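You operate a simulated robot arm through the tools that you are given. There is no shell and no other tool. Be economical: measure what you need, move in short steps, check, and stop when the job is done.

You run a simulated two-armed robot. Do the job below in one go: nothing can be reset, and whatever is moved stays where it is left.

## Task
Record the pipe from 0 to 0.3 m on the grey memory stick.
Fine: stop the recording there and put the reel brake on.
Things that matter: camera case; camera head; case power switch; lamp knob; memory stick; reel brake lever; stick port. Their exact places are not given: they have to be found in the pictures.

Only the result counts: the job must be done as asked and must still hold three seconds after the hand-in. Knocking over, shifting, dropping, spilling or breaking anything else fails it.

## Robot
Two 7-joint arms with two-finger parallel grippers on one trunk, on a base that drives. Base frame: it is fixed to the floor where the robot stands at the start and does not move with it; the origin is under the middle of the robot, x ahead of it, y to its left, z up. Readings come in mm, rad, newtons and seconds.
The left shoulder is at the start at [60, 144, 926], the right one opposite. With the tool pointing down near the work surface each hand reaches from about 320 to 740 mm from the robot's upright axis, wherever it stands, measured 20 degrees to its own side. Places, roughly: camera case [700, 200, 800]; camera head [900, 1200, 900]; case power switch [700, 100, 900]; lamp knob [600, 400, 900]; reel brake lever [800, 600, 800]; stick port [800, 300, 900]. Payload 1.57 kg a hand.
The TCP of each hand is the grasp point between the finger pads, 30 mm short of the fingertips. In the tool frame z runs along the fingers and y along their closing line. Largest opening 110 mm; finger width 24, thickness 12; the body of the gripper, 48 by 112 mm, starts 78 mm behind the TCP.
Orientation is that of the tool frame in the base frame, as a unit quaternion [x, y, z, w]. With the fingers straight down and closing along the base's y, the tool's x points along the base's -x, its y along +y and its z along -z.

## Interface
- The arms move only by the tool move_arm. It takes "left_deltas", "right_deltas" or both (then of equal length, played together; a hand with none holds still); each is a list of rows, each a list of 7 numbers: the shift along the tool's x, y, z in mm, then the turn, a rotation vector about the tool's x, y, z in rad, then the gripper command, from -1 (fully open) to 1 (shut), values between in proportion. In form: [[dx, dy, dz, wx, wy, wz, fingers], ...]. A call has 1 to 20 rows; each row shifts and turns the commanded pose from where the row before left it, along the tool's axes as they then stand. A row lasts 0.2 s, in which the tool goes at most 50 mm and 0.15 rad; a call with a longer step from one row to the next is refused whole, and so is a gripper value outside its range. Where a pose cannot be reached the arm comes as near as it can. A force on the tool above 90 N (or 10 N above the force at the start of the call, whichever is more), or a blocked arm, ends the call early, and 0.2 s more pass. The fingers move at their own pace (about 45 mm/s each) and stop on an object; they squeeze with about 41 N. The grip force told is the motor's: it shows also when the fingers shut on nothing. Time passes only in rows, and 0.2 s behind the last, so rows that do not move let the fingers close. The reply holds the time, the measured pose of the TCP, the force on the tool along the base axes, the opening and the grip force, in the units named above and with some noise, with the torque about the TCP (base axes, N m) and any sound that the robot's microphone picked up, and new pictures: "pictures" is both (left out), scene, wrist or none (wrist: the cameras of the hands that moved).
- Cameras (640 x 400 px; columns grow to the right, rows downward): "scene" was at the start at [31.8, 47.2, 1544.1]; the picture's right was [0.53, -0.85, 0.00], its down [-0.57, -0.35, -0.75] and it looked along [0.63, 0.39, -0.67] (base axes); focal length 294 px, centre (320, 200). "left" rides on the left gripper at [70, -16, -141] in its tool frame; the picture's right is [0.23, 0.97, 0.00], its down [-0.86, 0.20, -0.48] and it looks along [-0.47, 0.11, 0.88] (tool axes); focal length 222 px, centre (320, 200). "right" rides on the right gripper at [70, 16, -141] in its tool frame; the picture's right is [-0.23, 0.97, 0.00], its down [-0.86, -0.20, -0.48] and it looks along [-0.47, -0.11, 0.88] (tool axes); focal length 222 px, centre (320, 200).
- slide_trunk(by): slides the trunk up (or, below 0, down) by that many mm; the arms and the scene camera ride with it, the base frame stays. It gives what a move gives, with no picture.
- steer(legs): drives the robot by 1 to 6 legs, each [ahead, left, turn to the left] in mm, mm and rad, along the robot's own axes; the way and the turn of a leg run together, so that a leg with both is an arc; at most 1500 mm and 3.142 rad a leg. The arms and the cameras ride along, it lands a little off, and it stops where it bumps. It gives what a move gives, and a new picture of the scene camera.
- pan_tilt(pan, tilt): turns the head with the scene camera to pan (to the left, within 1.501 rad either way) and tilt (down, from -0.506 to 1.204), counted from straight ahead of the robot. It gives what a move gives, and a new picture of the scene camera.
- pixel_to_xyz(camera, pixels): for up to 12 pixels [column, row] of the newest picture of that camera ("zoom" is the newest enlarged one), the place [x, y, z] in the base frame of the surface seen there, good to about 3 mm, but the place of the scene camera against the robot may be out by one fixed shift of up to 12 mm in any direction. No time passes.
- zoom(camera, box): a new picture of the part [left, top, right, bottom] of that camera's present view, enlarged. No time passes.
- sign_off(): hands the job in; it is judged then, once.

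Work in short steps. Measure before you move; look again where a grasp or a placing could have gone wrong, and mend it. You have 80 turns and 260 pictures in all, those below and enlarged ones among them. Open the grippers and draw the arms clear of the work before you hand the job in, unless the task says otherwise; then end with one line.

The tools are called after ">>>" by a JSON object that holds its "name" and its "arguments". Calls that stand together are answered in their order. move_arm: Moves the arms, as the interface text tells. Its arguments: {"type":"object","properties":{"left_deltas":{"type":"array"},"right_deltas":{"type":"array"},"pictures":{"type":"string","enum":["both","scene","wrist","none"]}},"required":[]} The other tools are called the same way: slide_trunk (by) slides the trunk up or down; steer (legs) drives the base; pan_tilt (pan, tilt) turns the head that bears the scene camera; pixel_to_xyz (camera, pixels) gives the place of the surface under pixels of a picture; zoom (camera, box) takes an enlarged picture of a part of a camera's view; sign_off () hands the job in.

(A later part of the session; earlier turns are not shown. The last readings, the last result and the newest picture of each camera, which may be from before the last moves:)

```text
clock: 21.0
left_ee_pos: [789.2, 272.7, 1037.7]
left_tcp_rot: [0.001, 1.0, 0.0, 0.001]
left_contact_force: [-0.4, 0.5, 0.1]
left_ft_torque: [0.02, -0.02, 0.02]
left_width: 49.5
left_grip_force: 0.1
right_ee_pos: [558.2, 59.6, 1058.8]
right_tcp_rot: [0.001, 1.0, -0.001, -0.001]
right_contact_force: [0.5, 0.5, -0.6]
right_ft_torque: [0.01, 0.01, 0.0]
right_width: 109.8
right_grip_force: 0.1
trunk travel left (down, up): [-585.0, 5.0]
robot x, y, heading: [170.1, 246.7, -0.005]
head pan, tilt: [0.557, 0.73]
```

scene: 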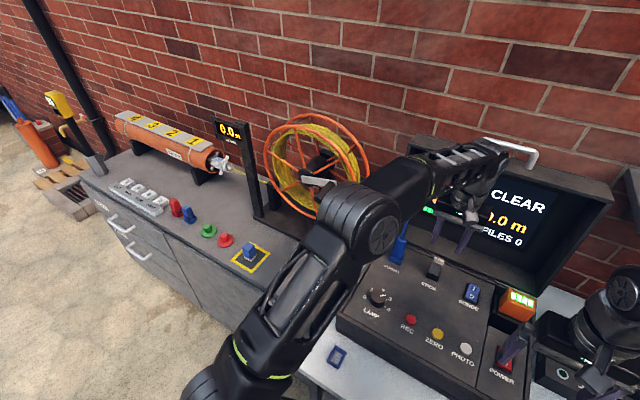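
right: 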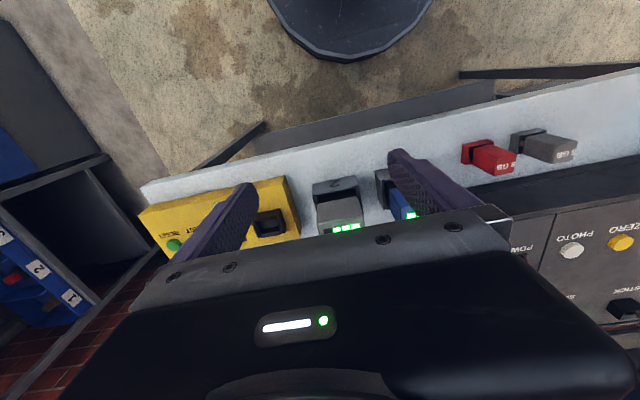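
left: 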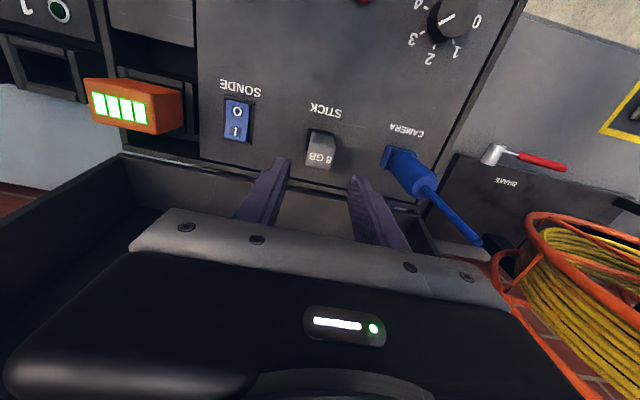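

The stick stays in the port. I draw the left hand back toward the robot, then left, to look at the brake lever and the reel.

>>> {"name": "move_arm", "arguments": {"left_deltas": [[40, 0, 0, 0, 0, 0, 0.1], [40, 0, 0, 0, 0, 0, 0.1], [40, 0, 0, 0, 0, 0, 0.1], [30, 0, 0, 0, 0, 0, 0.1], [0, 40, 0, 0, 0, 0, 0.1], [0, 40, 0, 0, 0, 0, 0.1], [0, 40, 0, 0, 0, 0, 0.1], [0, 40, 0, 0, 0, 0, 0.1], [0, 40, 0, 0, 0, 0, 0.1], [0, 40, 0, 0, 0, 0, 0.1], [0, 40, 0, 0, 0, 0, 0.1], [0, 0, 0, 0, 0, 0, 0.1]], "pictures": "wrist"}}

>>> {"name": "pan_tilt", "arguments": {"pan": 0.5, "tilt": 0.65}}

```text
clock: 23.6
left_ee_pos: [639.6, 555.8, 1037.4]
left_tcp_rot: [0.001, 1.0, 0.0, 0.0]
left_contact_force: [-0.2, -1.4, -0.2]
left_ft_torque: [0.01, 0.02, 0.04]
left_width: 49.5
left_grip_force: 0.1
right_ee_pos: [557.5, 58.3, 1059.1]
right_tcp_rot: [0.0, 1.0, 0.001, 0.0]
right_contact_force: [0.6, 0.7, 0.0]
right_ft_torque: [0.01, -0.01, -0.01]
right_width: 109.9
right_grip_force: 0.0
trunk travel left (down, up): [-585.0, 5.0]
robot x, y, heading: [167.1, 249.4, 0.001]
head pan, tilt: [0.557, 0.73]
```

left: 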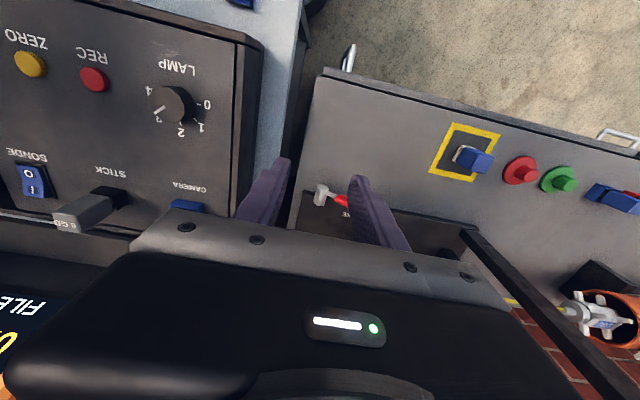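

```text
clock: 24.2
left_ee_pos: [639.7, 555.5, 1037.1]
left_tcp_rot: [0.001, 1.0, 0.0, -0.001]
left_contact_force: [0.7, 0.1, -0.6]
left_ft_torque: [0.0, 0.01, 0.03]
left_width: 49.3
left_grip_force: 0.0
right_ee_pos: [557.5, 60.1, 1059.6]
right_tcp_rot: [0.001, 1.0, 0.0, 0.0]
right_contact_force: [0.6, -0.4, 0.4]
right_ft_torque: [-0.02, 0.01, -0.03]
right_width: 110.0
right_grip_force: 0.1
trunk travel left (down, up): [-585.0, 5.0]
robot x, y, heading: [171.3, 242.9, -0.005]
head pan, tilt: [0.499, 0.649]
```

scene: 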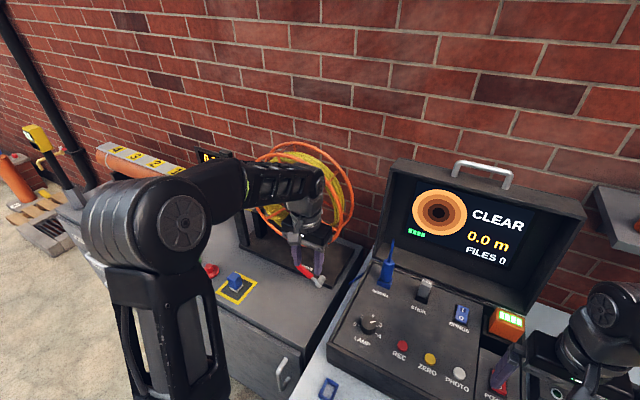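

To see the reel and lever clearly, I draw the left hand back to about x=460, y=600.

>>> {"name": "move_arm", "arguments": {"left_deltas": [[45, 10, 0, 0, 0, 0, 0.1], [45, 10, 0, 0, 0, 0, 0.1], [45, 10, 0, 0, 0, 0, 0.1], [45, 10, 0, 0, 0, 0, 0.1], [0, 0, 0, 0, 0, 0, 0.1]], "pictures": "scene"}}

>>> {"name": "zoom", "arguments": {"camera": "scene", "box": [200, 130, 380, 290]}}

```text
clock: 25.4
left_ee_pos: [460.1, 595.2, 1035.8]
left_tcp_rot: [0.0, 1.0, 0.0, -0.002]
left_contact_force: [-0.4, -0.1, -0.6]
left_ft_torque: [0.02, 0.03, -0.02]
left_width: 49.5
left_grip_force: 0.0
right_ee_pos: [556.9, 58.8, 1058.2]
right_tcp_rot: [0.0, 1.0, 0.0, 0.0]
right_contact_force: [-0.7, 0.3, 0.4]
right_ft_torque: [0.05, 0.0, -0.02]
right_width: 109.9
right_grip_force: 0.0
trunk travel left (down, up): [-585.0, 5.0]
robot x, y, heading: [168.9, 245.3, 0.001]
head pan, tilt: [0.499, 0.649]
```

scene: 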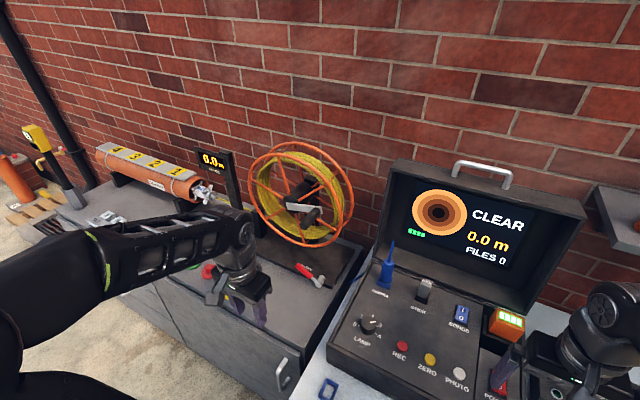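

```text
2.50 times, centred on (290, 210) of scene
```

zoom: 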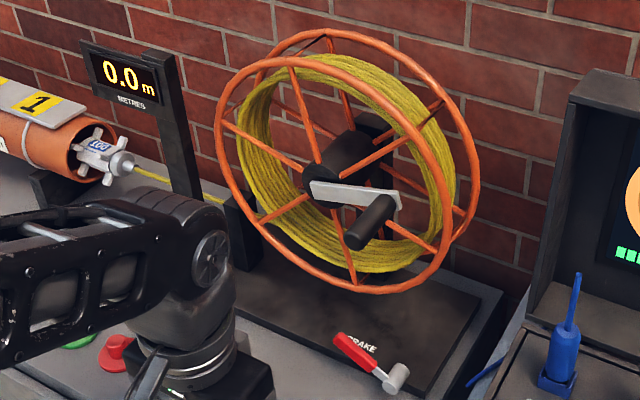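

I measure the hub, the crank arm, the handle and the lever in this zoom.

>>> {"name": "pixel_to_xyz", "arguments": {"camera": "zoom", "pixels": [[312, 188], [350, 192], [395, 200], [385, 210], [370, 225], [357, 240], [350, 235], [397, 377], [378, 368], [355, 350], [340, 338], [362, 345]]}}

>>> {"name": "zoom", "arguments": {"camera": "scene", "box": [275, 240, 345, 300]}}

>>> {"name": "zoom", "arguments": {"camera": "scene", "box": [260, 170, 350, 240]}}

```text
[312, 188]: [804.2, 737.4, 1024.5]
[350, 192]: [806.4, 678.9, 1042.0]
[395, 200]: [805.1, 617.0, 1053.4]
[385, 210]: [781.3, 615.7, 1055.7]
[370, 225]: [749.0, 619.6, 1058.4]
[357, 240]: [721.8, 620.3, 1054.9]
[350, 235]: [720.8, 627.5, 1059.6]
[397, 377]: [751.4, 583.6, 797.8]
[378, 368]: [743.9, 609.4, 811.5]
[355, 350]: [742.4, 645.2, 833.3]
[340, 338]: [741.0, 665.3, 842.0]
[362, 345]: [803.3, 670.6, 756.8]
```

```text
6.67 times, centred on (310, 270) of scene
```

zoom: 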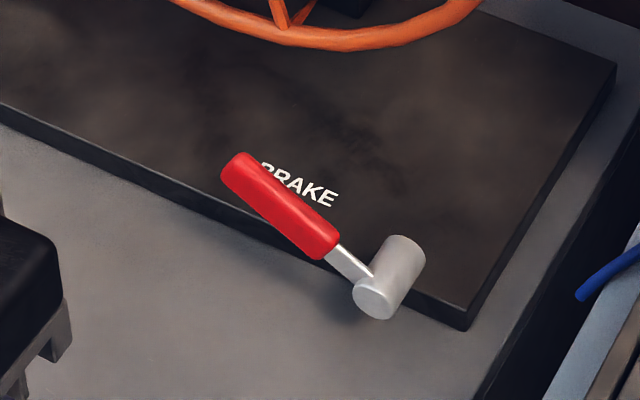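

```text
5.71 times, centred on (305, 205) of scene
```

zoom: 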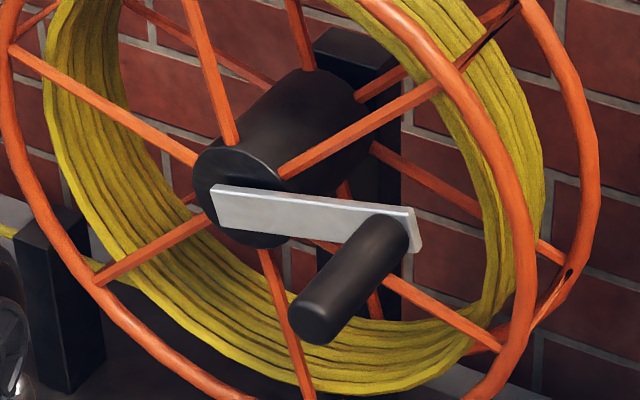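

The handle is a cylinder (true x about 728–813, y≈621, z≈1047) on a crank about 105 mm from the hub (y≈720, z≈1028). To pay cable out toward the pipe the handle must move down. I drive 170 mm left to bring the crank and lever into easy reach of the left hand and REC into reach of the right.

>>> {"name": "steer", "arguments": {"legs": [[0, 170, 0]]}}

>>> {"name": "pan_tilt", "arguments": {"pan": 0.1, "tilt": 0.65}}

```text
clock: 26.9
left_ee_pos: [448.0, 731.1, 1039.5]
left_tcp_rot: [0.019, 1.0, 0.0, -0.001]
left_contact_force: [-1.3, 0.8, -1.3]
left_ft_torque: [-0.08, -0.15, 0.03]
left_width: 49.5
left_grip_force: 0.1
right_ee_pos: [526.5, 192.4, 1059.7]
right_tcp_rot: [0.017, 1.0, 0.0, 0.001]
right_contact_force: [1.7, 0.5, 0.3]
right_ft_torque: [-0.14, 0.08, -0.03]
right_width: 110.0
right_grip_force: 0.0
trunk travel left (down, up): [-585.0, 5.0]
robot x, y, heading: [141.7, 394.3, -0.036]
head pan, tilt: [0.499, 0.649]
```

scene: 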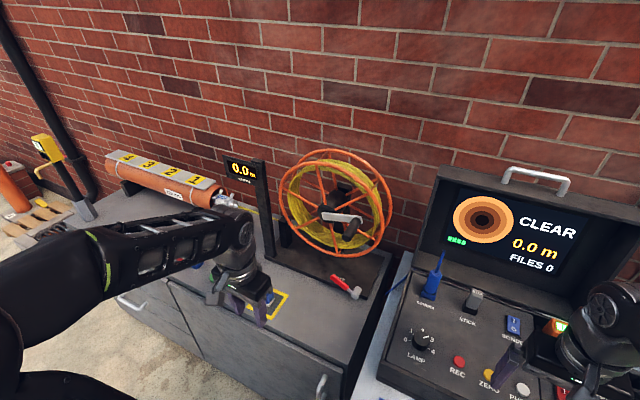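

```text
clock: 27.7
left_ee_pos: [447.5, 729.6, 1037.6]
left_tcp_rot: [0.019, 1.0, 0.0, 0.001]
left_contact_force: [-0.4, -0.3, -0.2]
left_ft_torque: [0.02, 0.03, -0.01]
left_width: 49.6
left_grip_force: 0.0
right_ee_pos: [527.8, 191.3, 1059.0]
right_tcp_rot: [0.019, 1.0, 0.0, 0.001]
right_contact_force: [0.2, -0.3, -0.4]
right_ft_torque: [0.02, -0.01, 0.01]
right_width: 109.9
right_grip_force: 0.0
trunk travel left (down, up): [-585.0, 5.0]
robot x, y, heading: [143.1, 396.6, -0.036]
head pan, tilt: [0.099, 0.649]
```

scene: 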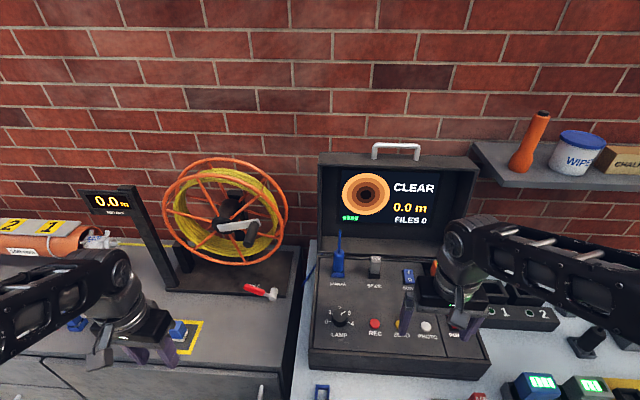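

The base bumped slightly (now at [142,395], heading −0.036), but everything looks unmoved. I tilt the left tool forward by 0.6 rad for reach and bring it in front of the crank handle.

>>> {"name": "move_arm", "arguments": {"left_deltas": [[0, 0, 0, 0, -0.15, 0, -0.2], [0, 0, 0, 0, -0.15, 0, -0.2], [0, 0, 0, 0, -0.15, 0, -0.2], [0, 0, 0, 0, -0.15, 0, -0.2], [-34.8, -20.2, 18.5, 0, 0, 0, -0.2], [-34.8, -20.2, 18.5, 0, 0, 0, -0.2], [-34.8, -20.2, 18.5, 0, 0, 0, -0.2], [-34.8, -20.2, 18.5, 0, 0, 0, -0.2], [-34.8, -20.2, 18.5, 0, 0, 0, -0.2], [0, 0, 0, 0, 0, 0, -0.2]]}}

>>> {"name": "zoom", "arguments": {"camera": "scene", "box": [280, 230, 480, 370]}}

```text
clock: 29.9
left_ee_pos: [665.9, 656.4, 1085.1]
left_tcp_rot: [0.018, 0.955, -0.005, 0.295]
left_contact_force: [0.3, 0.4, 0.6]
left_ft_torque: [-0.01, 0.0, 0.0]
left_width: 65.9
left_grip_force: 0.1
left hand out of reach, approached as far as the arm can: row 3, 4
right_ee_pos: [526.5, 192.0, 1059.7]
right_tcp_rot: [0.018, 1.0, 0.0, 0.001]
right_contact_force: [-1.1, -0.6, -0.3]
right_ft_torque: [0.02, -0.03, 0.03]
right_width: 110.1
right_grip_force: 0.0
trunk travel left (down, up): [-585.0, 5.0]
robot x, y, heading: [146.1, 394.6, -0.038]
head pan, tilt: [0.099, 0.649]
```

scene: 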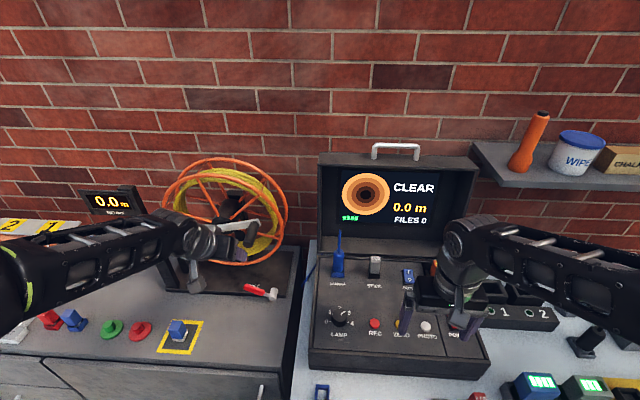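
left: 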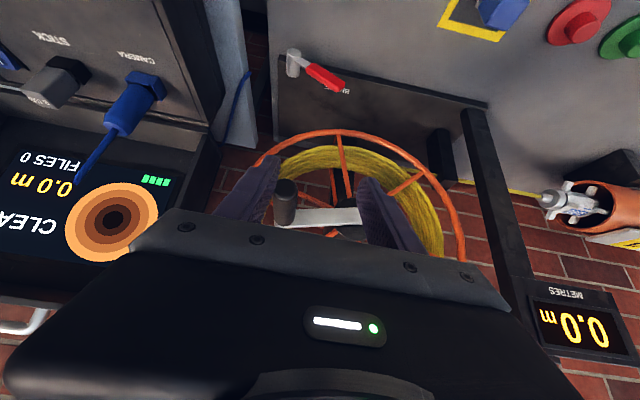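

```text
2.86 times, centred on (380, 300) of scene
```

zoom: 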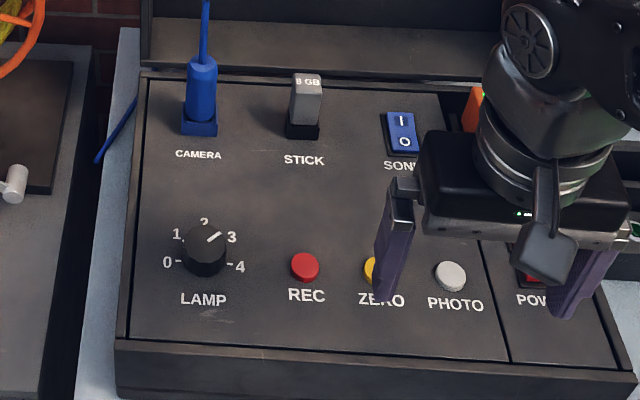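

In the wrist view the handle is at about (285,195) and the crank arm at (340,218). I measure them.

>>> {"name": "pixel_to_xyz", "arguments": {"camera": "left", "pixels": [[286, 188], [286, 205], [278, 215], [295, 212], [330, 216], [355, 216], [300, 62], [340, 132], [252, 172], [283, 220]]}}

>>> {"name": "zoom", "arguments": {"camera": "left", "box": [220, 110, 480, 272]}}

>>> {"name": "pixel_to_xyz", "arguments": {"camera": "scene", "pixels": [[374, 323], [426, 326]]}}

```text
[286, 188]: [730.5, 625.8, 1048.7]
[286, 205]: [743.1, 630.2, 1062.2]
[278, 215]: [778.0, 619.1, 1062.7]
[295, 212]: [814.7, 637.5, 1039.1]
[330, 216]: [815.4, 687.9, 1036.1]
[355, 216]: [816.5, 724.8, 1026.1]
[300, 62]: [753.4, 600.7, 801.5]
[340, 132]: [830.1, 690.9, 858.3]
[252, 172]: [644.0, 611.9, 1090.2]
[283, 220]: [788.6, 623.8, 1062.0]
```

```text
2.46 times, centred on (350, 191) of left
```

zoom: 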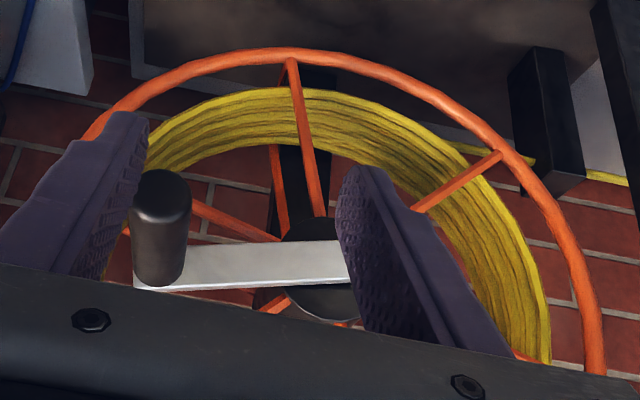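

```text
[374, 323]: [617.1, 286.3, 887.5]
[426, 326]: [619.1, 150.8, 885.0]
```

The handle's axis is at about y=626, z=1050 (x 728–813), and the case has not shifted. Next I bring the closed right fingers above REC at [629,283].

>>> {"name": "move_arm", "arguments": {"right_deltas": [[-20, 19, 0, 0, 0, 0, 1], [-20, 19, 0, 0, 0, 0, 1], [-20, 19, 0, 0, 0, 0, 1], [-20, 19, 0, 0, 0, 0, 1], [-19, 19, 0, 0, 0, 0, 1], [0, 0, 25, 0, 0, 0, 1], [0, 0, 25, 0, 0, 0, 1], [0, 0, 25, 0, 0, 0, 1], [0, 0, 25, 0, 0, 0, 1], [0, 0, 0, 0, 0, 0, 1]]}}

>>> {"name": "zoom", "arguments": {"camera": "right", "box": [220, 100, 420, 225]}}

>>> {"name": "zoom", "arguments": {"camera": "scene", "box": [310, 220, 450, 360]}}

```text
clock: 32.1
left_ee_pos: [664.6, 655.2, 1084.8]
left_tcp_rot: [0.017, 0.955, -0.005, 0.296]
left_contact_force: [1.0, -1.0, 0.0]
left_ft_torque: [0.02, 0.01, -0.02]
left_width: 65.9
left_grip_force: 0.0
right_ee_pos: [628.6, 282.4, 957.3]
right_tcp_rot: [0.019, 1.0, 0.0, 0.001]
right_contact_force: [0.7, -0.2, -0.5]
right_ft_torque: [0.01, -0.02, 0.03]
right_width: 0.1
right_grip_force: 22.1
trunk travel left (down, up): [-585.0, 5.0]
robot x, y, heading: [145.7, 394.1, -0.039]
head pan, tilt: [0.099, 0.649]
```

scene: 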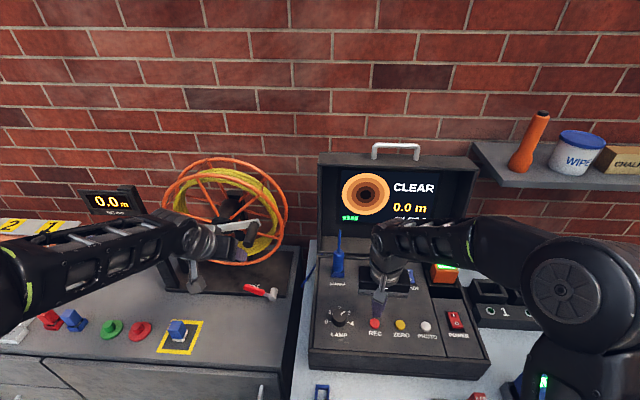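
right: 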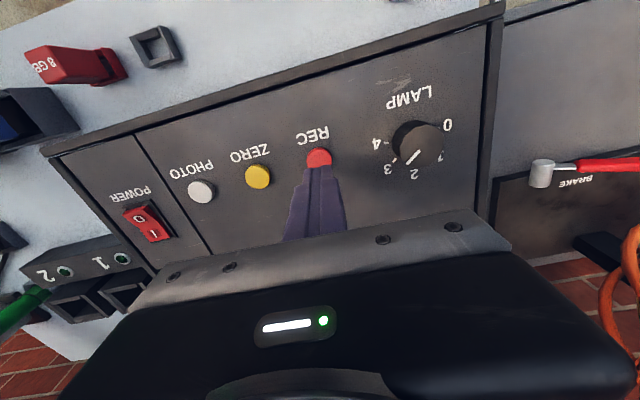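

```text
3.20 times, centred on (320, 162) of right
```

zoom: 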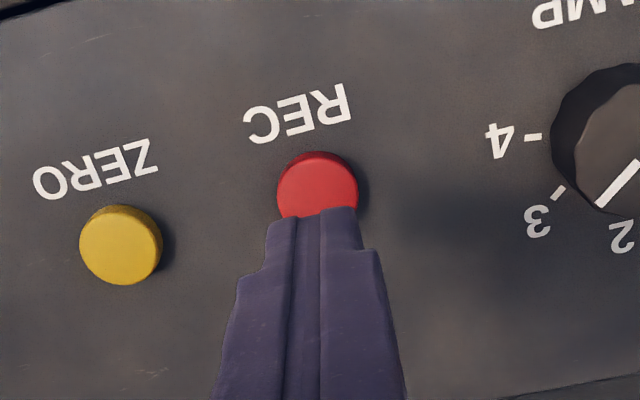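

```text
2.86 times, centred on (380, 290) of scene
```

zoom: 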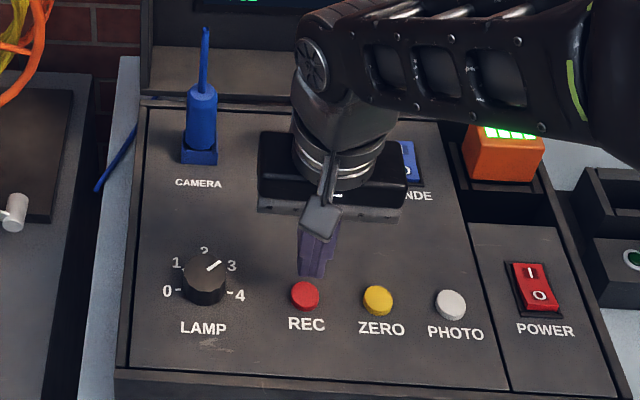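

I check REC's position in the right wrist picture before pressing.

>>> {"name": "pixel_to_xyz", "arguments": {"camera": "right", "pixels": [[319, 157], [311, 158], [327, 158], [319, 151], [258, 178]]}}

```text
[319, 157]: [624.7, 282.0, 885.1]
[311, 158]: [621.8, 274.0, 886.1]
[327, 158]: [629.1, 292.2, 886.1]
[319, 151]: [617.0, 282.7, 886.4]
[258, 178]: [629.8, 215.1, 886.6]
```

REC is centred at about [628,283,886] under the tips at z≈927. I press by going down 45 mm with small final steps, then lift.

>>> {"name": "move_arm", "arguments": {"right_deltas": [[0, 0, 15, 0, 0, 0, 1], [0, 0, 12, 0, 0, 0, 1], [0, 0, 8, 0, 0, 0, 1], [0, 0, 4, 0, 0, 0, 1], [0, 0, 3, 0, 0, 0, 1], [0, 0, 3, 0, 0, 0, 1], [0, 0, 0, 0, 0, 0, 1]]}}

>>> {"name": "zoom", "arguments": {"camera": "scene", "box": [310, 150, 490, 262]}}

```text
clock: 33.7
left_ee_pos: [664.8, 656.1, 1085.1]
left_tcp_rot: [0.017, 0.955, -0.006, 0.295]
left_contact_force: [0.5, -0.3, 0.4]
left_ft_torque: [0.01, 0.02, 0.03]
left_width: 66.0
left_grip_force: 0.1
right_ee_pos: [629.0, 283.9, 914.4]
right_tcp_rot: [0.017, 1.0, 0.0, 0.001]
right_contact_force: [0.3, 0.7, 1.0]
right_ft_torque: [0.01, 0.02, -0.01]
right_width: 0.2
right_grip_force: 21.2
trunk travel left (down, up): [-585.0, 5.0]
robot x, y, heading: [143.8, 393.7, -0.036]
head pan, tilt: [0.099, 0.649]
```

scene: 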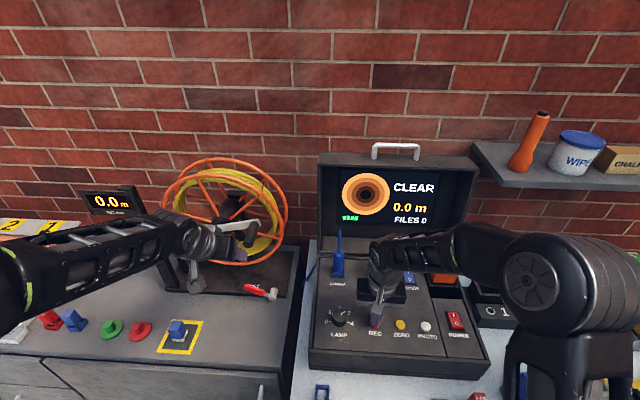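
right: 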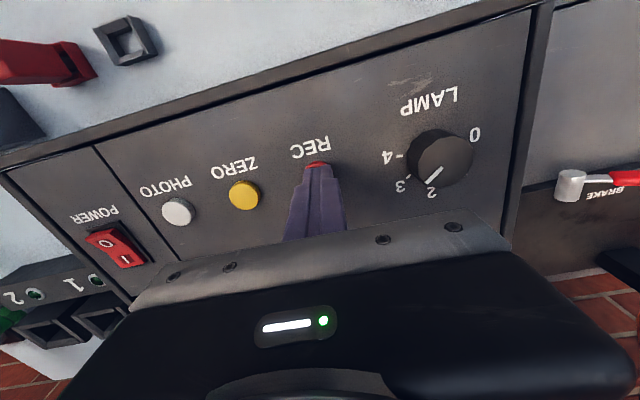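

```text
3.56 times, centred on (400, 206) of scene
```

zoom: 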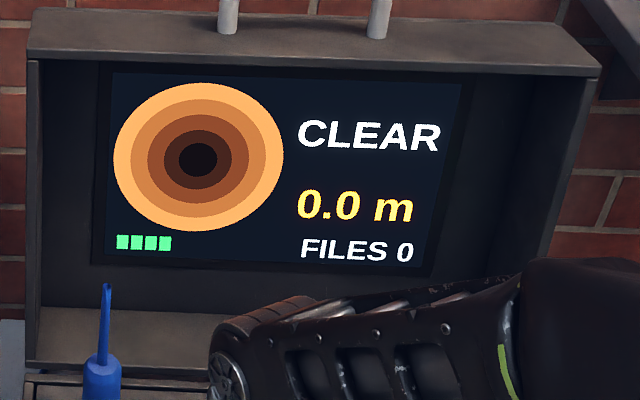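

The tips are just at the button and not yet pressed (FILES 0, no REC). I press 4 mm further and then lift off 10 mm.

>>> {"name": "move_arm", "arguments": {"right_deltas": [[0, 0, 2, 0, 0, 0, 1], [0, 0, 2, 0, 0, 0, 1], [0, 0, 1, 0, 0, 0, 1]]}}

>>> {"name": "zoom", "arguments": {"camera": "scene", "box": [310, 150, 490, 262]}}

```text
clock: 34.5
left_ee_pos: [665.7, 655.6, 1084.4]
left_tcp_rot: [0.018, 0.955, -0.006, 0.296]
left_contact_force: [-0.3, 0.0, -0.5]
left_ft_torque: [0.02, 0.0, -0.02]
left_width: 65.9
left_grip_force: 0.1
right_ee_pos: [629.5, 284.0, 910.3]
right_tcp_rot: [0.018, 1.0, 0.0, 0.001]
right_contact_force: [-0.5, -1.7, 8.7]
right_ft_torque: [-0.09, -0.01, 0.07]
right_width: 0.0
right_grip_force: 21.3
trunk travel left (down, up): [-585.0, 5.0]
robot x, y, heading: [142.8, 391.3, -0.036]
head pan, tilt: [0.099, 0.649]
heard: click
```

scene: 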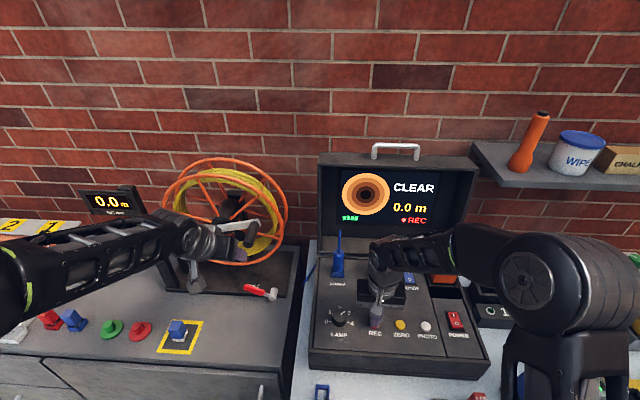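
right: 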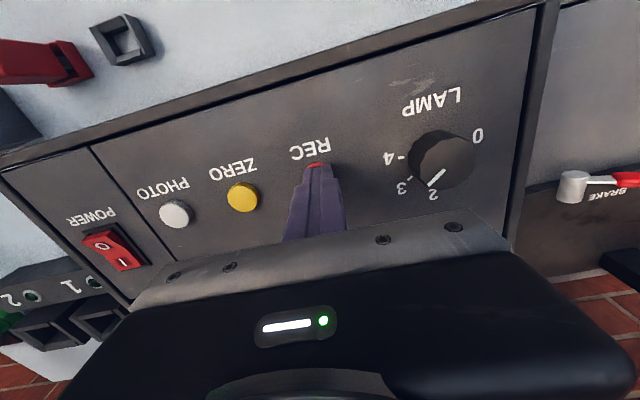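

```text
3.56 times, centred on (400, 206) of scene
```

zoom: 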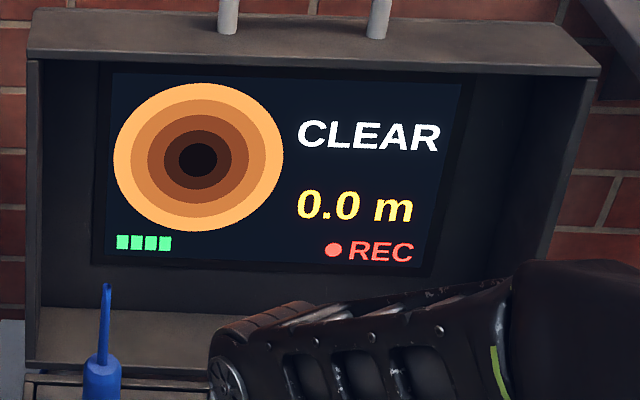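

Recording is running at 0.0 m. I lift the right hand 20 mm and bring the left fingers around the handle without closing yet.

>>> {"name": "move_arm", "arguments": {"right_deltas": [[0, 0, -10, 0, 0, 0, 1], [0, 0, -10, 0, 0, 0, 1], [0, 0, 0, 0, 0, 0, 1], [0, 0, 0, 0, 0, 0, 1], [0, 0, 0, 0, 0, 0, 1], [0, 0, 0, 0, 0, 0, 1], [0, 0, 0, 0, 0, 0, 1]], "left_deltas": [[0, -14, 0, 0, 0, 0, -0.2], [0, -14, 0, 0, 0, 0, -0.2], [-12.4, 0, 19, 0, 0, 0, -0.2], [-12.4, 0, 19, 0, 0, 0, -0.2], [-12.4, 0, 19, 0, 0, 0, -0.2], [-12.4, 0, 19, 0, 0, 0, -0.2], [0, 0, 0, 0, 0, 0, -0.2]]}}

>>> {"name": "zoom", "arguments": {"camera": "left", "box": [220, 100, 420, 225]}}

```text
clock: 36.1
left_ee_pos: [749.6, 627.1, 1050.6]
left_tcp_rot: [0.017, 0.955, -0.005, 0.296]
left_contact_force: [0.6, 0.3, 0.5]
left_ft_torque: [-0.01, 0.0, 0.04]
left_width: 65.9
left_grip_force: 0.0
right_ee_pos: [629.3, 282.7, 929.0]
right_tcp_rot: [0.017, 1.0, 0.0, 0.001]
right_contact_force: [0.6, -0.5, 0.2]
right_ft_torque: [-0.01, -0.02, 0.03]
right_width: 0.0
right_grip_force: 21.6
trunk travel left (down, up): [-585.0, 5.0]
robot x, y, heading: [146.9, 393.8, -0.036]
head pan, tilt: [0.099, 0.649]
```

scene: 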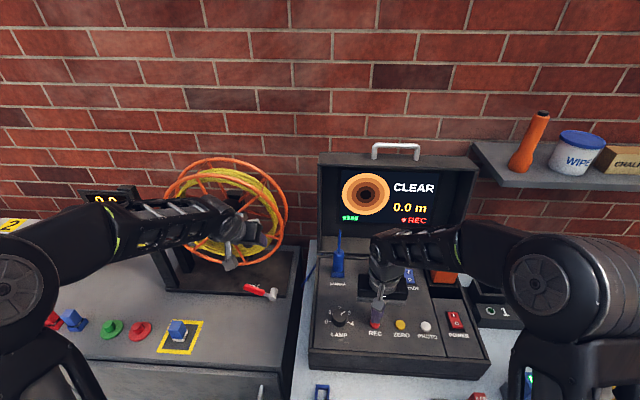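
right: 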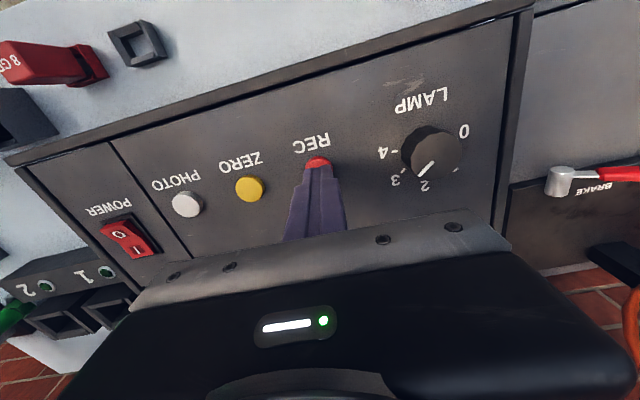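
left: 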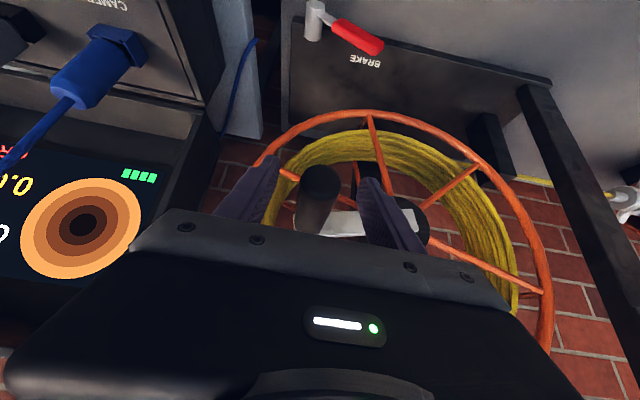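

```text
3.20 times, centred on (320, 162) of left
```

zoom: 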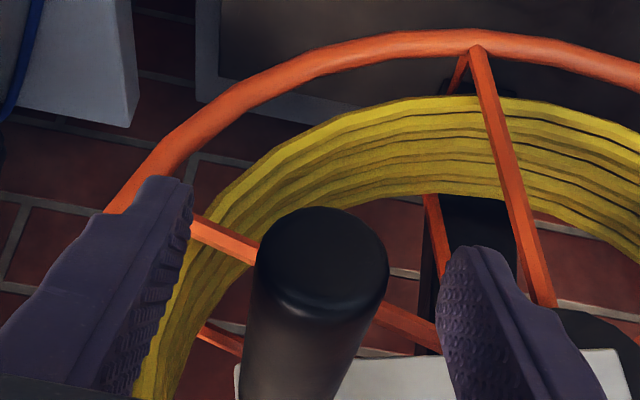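

The handle is between the fingers. I close on it and look at the force before pushing.

>>> {"name": "move_arm", "arguments": {"left_deltas": [[0, 0, 0, 0, 0, 0, 0.7], [0, 0, 0, 0, 0, 0, 0.7], [0, 0, 0, 0, 0, 0, 0.7], [0, 0, 0, 0, 0, 0, 0.7]]}}

```text
clock: 37.1
left_ee_pos: [748.2, 624.4, 1049.9]
left_tcp_rot: [0.018, 0.955, -0.005, 0.295]
left_contact_force: [-0.8, -6.4, -1.1]
left_ft_torque: [0.14, -0.19, 0.7]
left_width: 28.2
left_grip_force: 29.3
right_ee_pos: [628.4, 282.5, 929.6]
right_tcp_rot: [0.017, 1.0, 0.001, 0.0]
right_contact_force: [0.2, 0.1, 0.1]
right_ft_torque: [-0.02, 0.02, -0.02]
right_width: 0.4
right_grip_force: 21.7
trunk travel left (down, up): [-585.0, 5.0]
robot x, y, heading: [142.2, 390.8, -0.036]
head pan, tilt: [0.099, 0.649]
```

scene: 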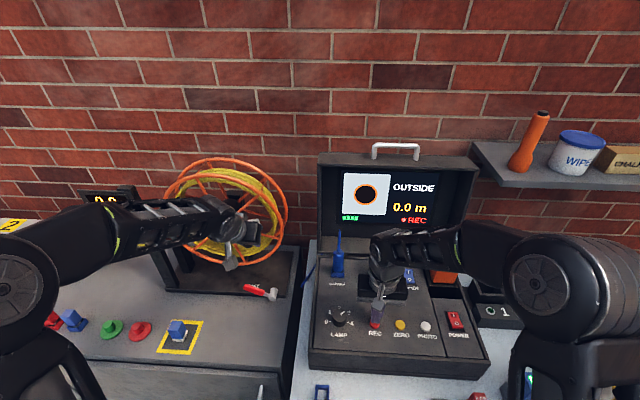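
left: 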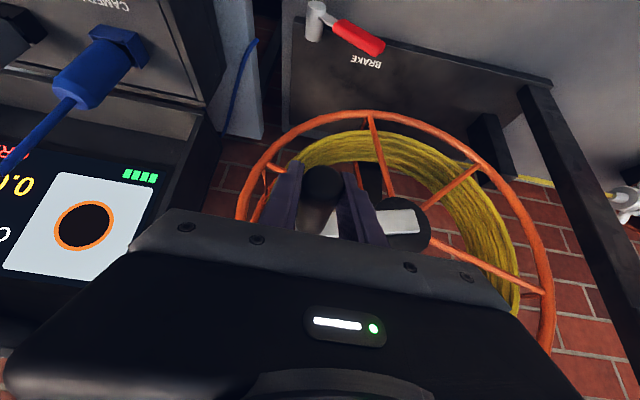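

The reel turns freely, since gripping moved it a hair ("OUTSIDE", 0.0 m), so the brake is off. I measure the hub in the wrist view to plan the arc.

>>> {"name": "zoom", "arguments": {"camera": "left", "box": [300, 140, 560, 302]}}

>>> {"name": "pixel_to_xyz", "arguments": {"camera": "left", "pixels": [[400, 207], [428, 222], [420, 240], [395, 240], [415, 220], [300, 112], [519, 280], [380, 108], [545, 290], [240, 210]]}}

>>> {"name": "zoom", "arguments": {"camera": "scene", "box": [70, 140, 310, 310]}}

```text
2.46 times, centred on (430, 221) of left
```

zoom: 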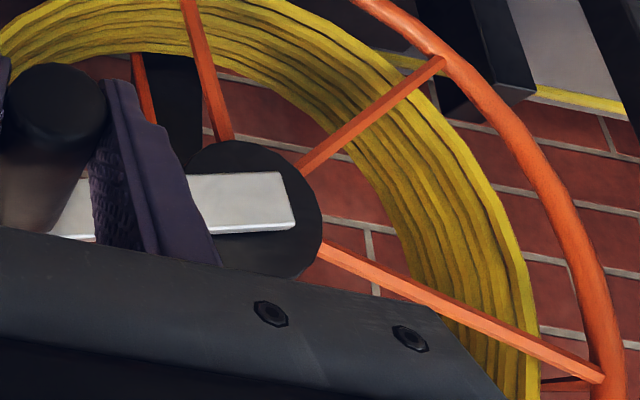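

```text
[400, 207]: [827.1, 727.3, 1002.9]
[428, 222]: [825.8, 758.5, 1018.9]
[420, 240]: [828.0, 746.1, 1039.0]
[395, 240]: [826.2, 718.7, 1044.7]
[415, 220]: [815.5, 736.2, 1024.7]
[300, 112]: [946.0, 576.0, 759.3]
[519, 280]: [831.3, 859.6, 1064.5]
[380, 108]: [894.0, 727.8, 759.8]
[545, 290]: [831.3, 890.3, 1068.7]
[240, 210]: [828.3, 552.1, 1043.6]
```

```text
2.35 times, centred on (190, 225) of scene
```

zoom: 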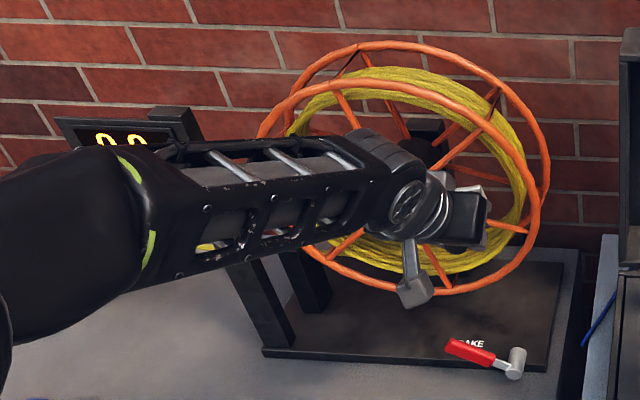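

Hub is at about y=724, z=1026, giving a radius near 102 mm. I turn the handle 30° downward in six rows and check the counter.

>>> {"name": "move_arm", "arguments": {"left_deltas": [[5, -1.8, 7.3, 0, 0, 0, 0.7], [5, -0.8, 7.3, 0, 0, 0, 0.7], [5, -0.2, 7.4, 0, 0, 0, 0.7], [5, 0.7, 7.4, 0, 0, 0, 0.7], [5, 1.3, 7.3, 0, 0, 0, 0.7], [5, 2.2, 7.1, 0, 0, 0, 0.7], [0, 0, 0, 0, 0, 0, 0.7]], "pictures": "scene"}}

>>> {"name": "zoom", "arguments": {"camera": "scene", "box": [310, 150, 490, 262]}}

```text
clock: 38.7
left_ee_pos: [746.3, 626.6, 992.5]
left_tcp_rot: [0.017, 0.956, -0.005, 0.292]
left_contact_force: [-10.2, -6.4, -6.3]
left_ft_torque: [0.23, -0.6, -0.13]
left_width: 22.3
left_grip_force: 4.0
right_ee_pos: [627.6, 282.3, 929.9]
right_tcp_rot: [0.018, 1.0, 0.0, 0.001]
right_contact_force: [-0.3, -0.7, -0.5]
right_ft_torque: [0.0, 0.01, -0.01]
right_width: 0.1
right_grip_force: 21.1
trunk travel left (down, up): [-585.0, 5.0]
robot x, y, heading: [141.3, 396.1, -0.036]
head pan, tilt: [0.099, 0.649]
```

scene: 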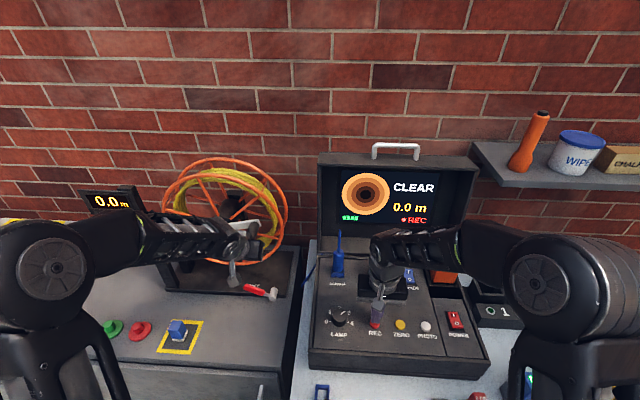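

```text
3.56 times, centred on (400, 206) of scene
```

zoom: 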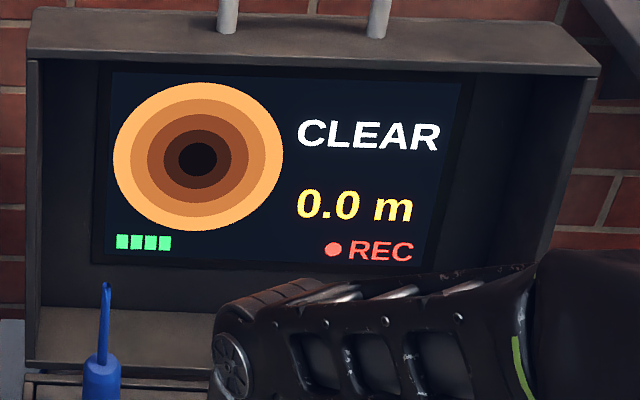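

The grip width fell to 22 mm, so the fingers have slipped on the handle. I look at the wrist view.

>>> {"name": "zoom", "arguments": {"camera": "left", "box": [200, 90, 460, 252]}}

>>> {"name": "zoom", "arguments": {"camera": "scene", "box": [130, 140, 310, 310]}}

```text
2.46 times, centred on (330, 171) of left
```

zoom: 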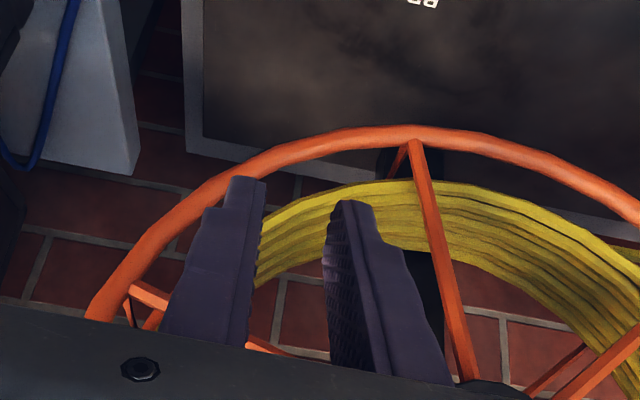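

```text
2.35 times, centred on (220, 225) of scene
```

zoom: 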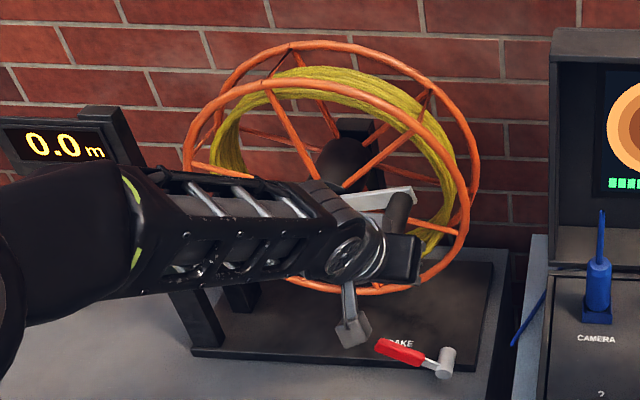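

The handle slipped up out of the pads and the crank has hardly turned. I open the fingers and draw straight back in −x to look at it.

>>> {"name": "move_arm", "arguments": {"left_deltas": [[0, 0, 0, 0, 0, 0, -0.2], [0, 0, 0, 0, 0, 0, -0.2], [0, 0, 0, 0, 0, 0, -0.2], [20.6, 0, -14.1, 0, 0, 0, -0.2], [20.6, 0, -14.1, 0, 0, 0, -0.2], [20.6, 0, -14.1, 0, 0, 0, -0.2], [20.6, 0, -14.1, 0, 0, 0, -0.2], [20.6, 0, -14.1, 0, 0, 0, -0.2], [20.6, 0, -14.1, 0, 0, 0, -0.2], [0, 0, 0, 0, 0, 0, -0.2]]}}

>>> {"name": "zoom", "arguments": {"camera": "scene", "box": [130, 140, 310, 310]}}

>>> {"name": "zoom", "arguments": {"camera": "scene", "box": [310, 150, 490, 262]}}

```text
clock: 40.9
left_ee_pos: [598.3, 633.9, 996.4]
left_tcp_rot: [0.017, 0.955, -0.005, 0.295]
left_contact_force: [0.1, -0.4, -0.5]
left_ft_torque: [-0.03, -0.02, 0.01]
left_width: 66.2
left_grip_force: 0.1
right_ee_pos: [628.8, 283.2, 928.2]
right_tcp_rot: [0.018, 1.0, -0.001, 0.0]
right_contact_force: [0.6, 0.1, 0.2]
right_ft_torque: [-0.01, -0.01, 0.0]
right_width: 0.0
right_grip_force: 21.3
trunk travel left (down, up): [-585.0, 5.0]
robot x, y, heading: [142.4, 393.4, -0.036]
head pan, tilt: [0.099, 0.649]
```

scene: 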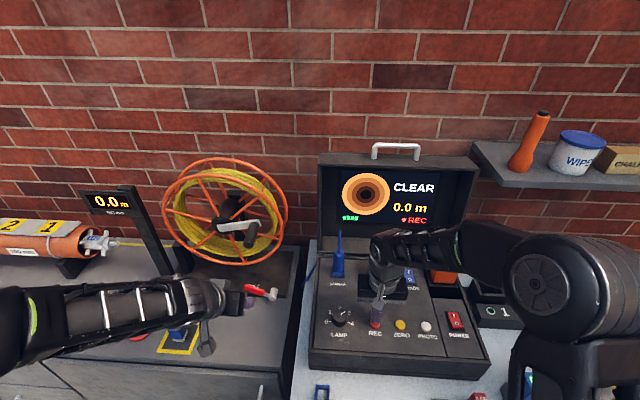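
left: 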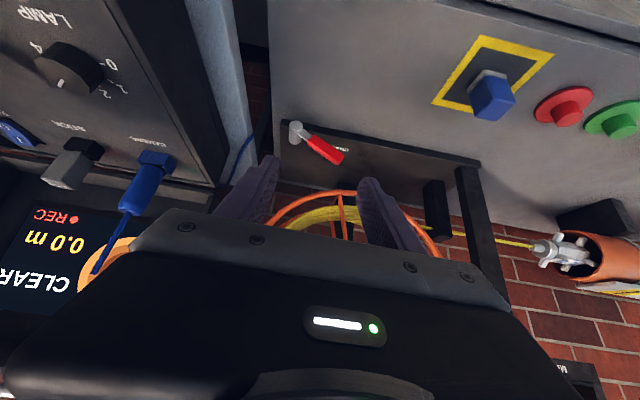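

```text
2.35 times, centred on (220, 225) of scene
```

zoom: 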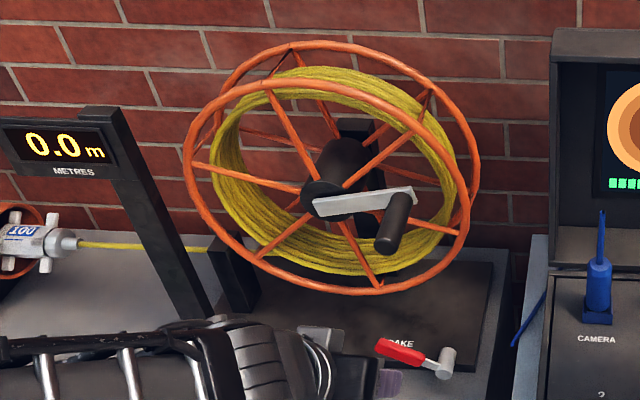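

```text
3.56 times, centred on (400, 206) of scene
```

zoom: 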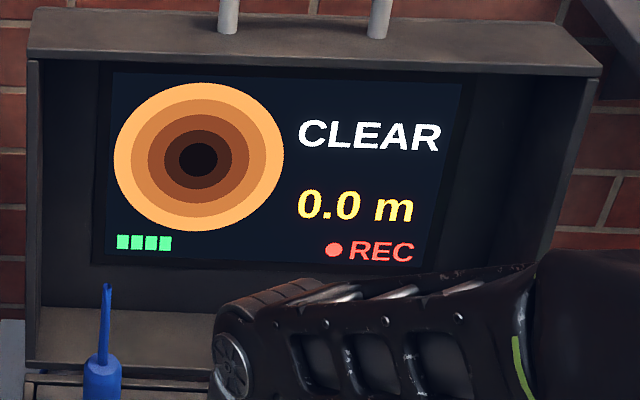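

>>> {"name": "pixel_to_xyz", "arguments": {"camera": "zoom", "pixels": [[100, 100]]}}

>>> {"name": "pixel_to_xyz", "arguments": {"camera": "scene", "pixels": [[250, 233], [253, 227], [256, 222], [217, 226], [235, 224], [273, 294], [262, 291], [250, 288]]}}

>>> {"name": "zoom", "arguments": {"camera": "scene", "box": [225, 265, 295, 310]}}

```text
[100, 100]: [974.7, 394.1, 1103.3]
```

```text
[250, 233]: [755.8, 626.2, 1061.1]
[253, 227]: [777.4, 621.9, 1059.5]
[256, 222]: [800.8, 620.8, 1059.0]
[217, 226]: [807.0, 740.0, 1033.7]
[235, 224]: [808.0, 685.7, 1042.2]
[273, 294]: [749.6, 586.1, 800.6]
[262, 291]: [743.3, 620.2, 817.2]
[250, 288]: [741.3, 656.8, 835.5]
```

```text
8.89 times, centred on (260, 288) of scene
```

zoom: 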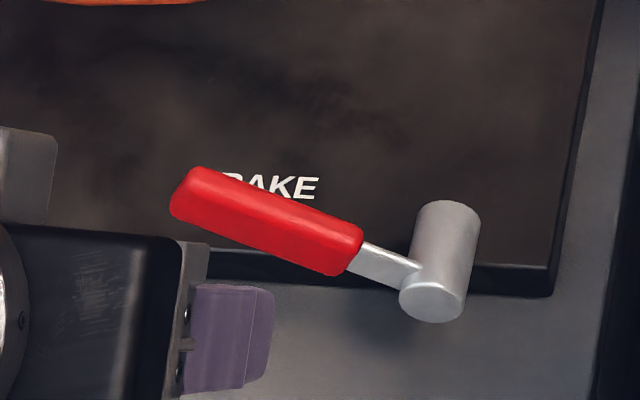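

The crank is back where it began, so the reel is being held: the brake seems to be on now. I close the left fingers and bring their tips above the red lever end to test which way it moves.

>>> {"name": "move_arm", "arguments": {"left_deltas": [[0, 0, 0, 0, 0, 0, 1], [-9.7, 4.6, 34, 0, 0, 0, 1], [-9.7, 4.6, 34, 0, 0, 0, 1], [-9.7, 4.6, 34, 0, 0, 0, 1], [-9.7, 4.6, 34, 0, 0, 0, 1], [-9.7, 4.6, 34, 0, 0, 0, 1], [0, 0, 0, 0, 0, 0, 1], [0, 0, 0, 0, 0, 0, 1]]}}

>>> {"name": "zoom", "arguments": {"camera": "left", "box": [220, 60, 460, 210]}}

>>> {"name": "zoom", "arguments": {"camera": "scene", "box": [210, 200, 320, 310]}}

```text
clock: 42.7
left_ee_pos: [736.9, 652.0, 883.5]
left_tcp_rot: [0.017, 0.955, -0.006, 0.295]
left_contact_force: [0.7, 0.9, -0.1]
left_ft_torque: [-0.03, 0.06, -0.01]
left_width: 0.0
left_grip_force: 22.1
right_ee_pos: [628.8, 283.1, 929.4]
right_tcp_rot: [0.018, 1.0, 0.001, 0.0]
right_contact_force: [-0.2, -0.2, -0.4]
right_ft_torque: [0.01, 0.02, -0.02]
right_width: 0.0
right_grip_force: 21.1
trunk travel left (down, up): [-585.0, 5.0]
robot x, y, heading: [140.7, 392.2, -0.036]
head pan, tilt: [0.099, 0.649]
```

scene: 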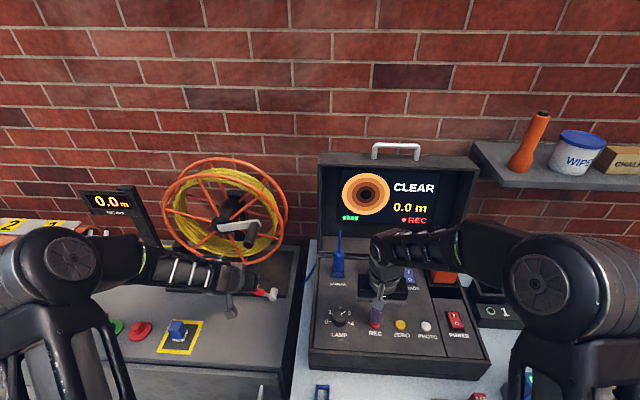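
left: 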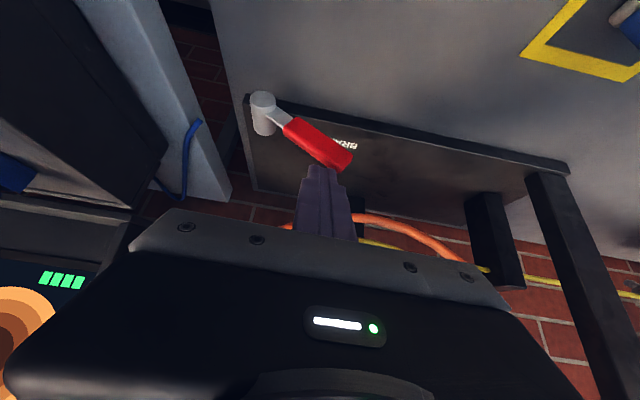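

```text
2.67 times, centred on (340, 135) of left
```

zoom: 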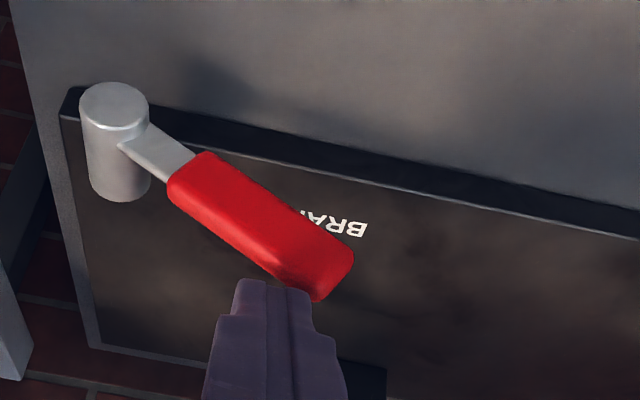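

```text
3.64 times, centred on (265, 255) of scene
```

zoom: 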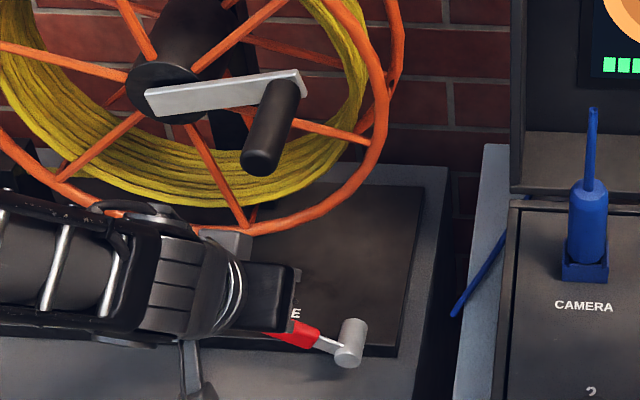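

I measure the lever in this wrist view.

>>> {"name": "pixel_to_xyz", "arguments": {"camera": "left", "pixels": [[346, 155], [330, 145], [310, 135], [295, 125], [262, 98], [262, 120], [338, 165], [283, 117], [410, 190]]}}

```text
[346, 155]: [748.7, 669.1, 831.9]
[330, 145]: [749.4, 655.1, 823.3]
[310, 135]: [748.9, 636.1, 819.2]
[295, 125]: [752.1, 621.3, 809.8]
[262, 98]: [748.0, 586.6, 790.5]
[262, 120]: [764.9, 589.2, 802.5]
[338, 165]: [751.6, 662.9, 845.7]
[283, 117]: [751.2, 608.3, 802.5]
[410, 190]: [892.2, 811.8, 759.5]
```

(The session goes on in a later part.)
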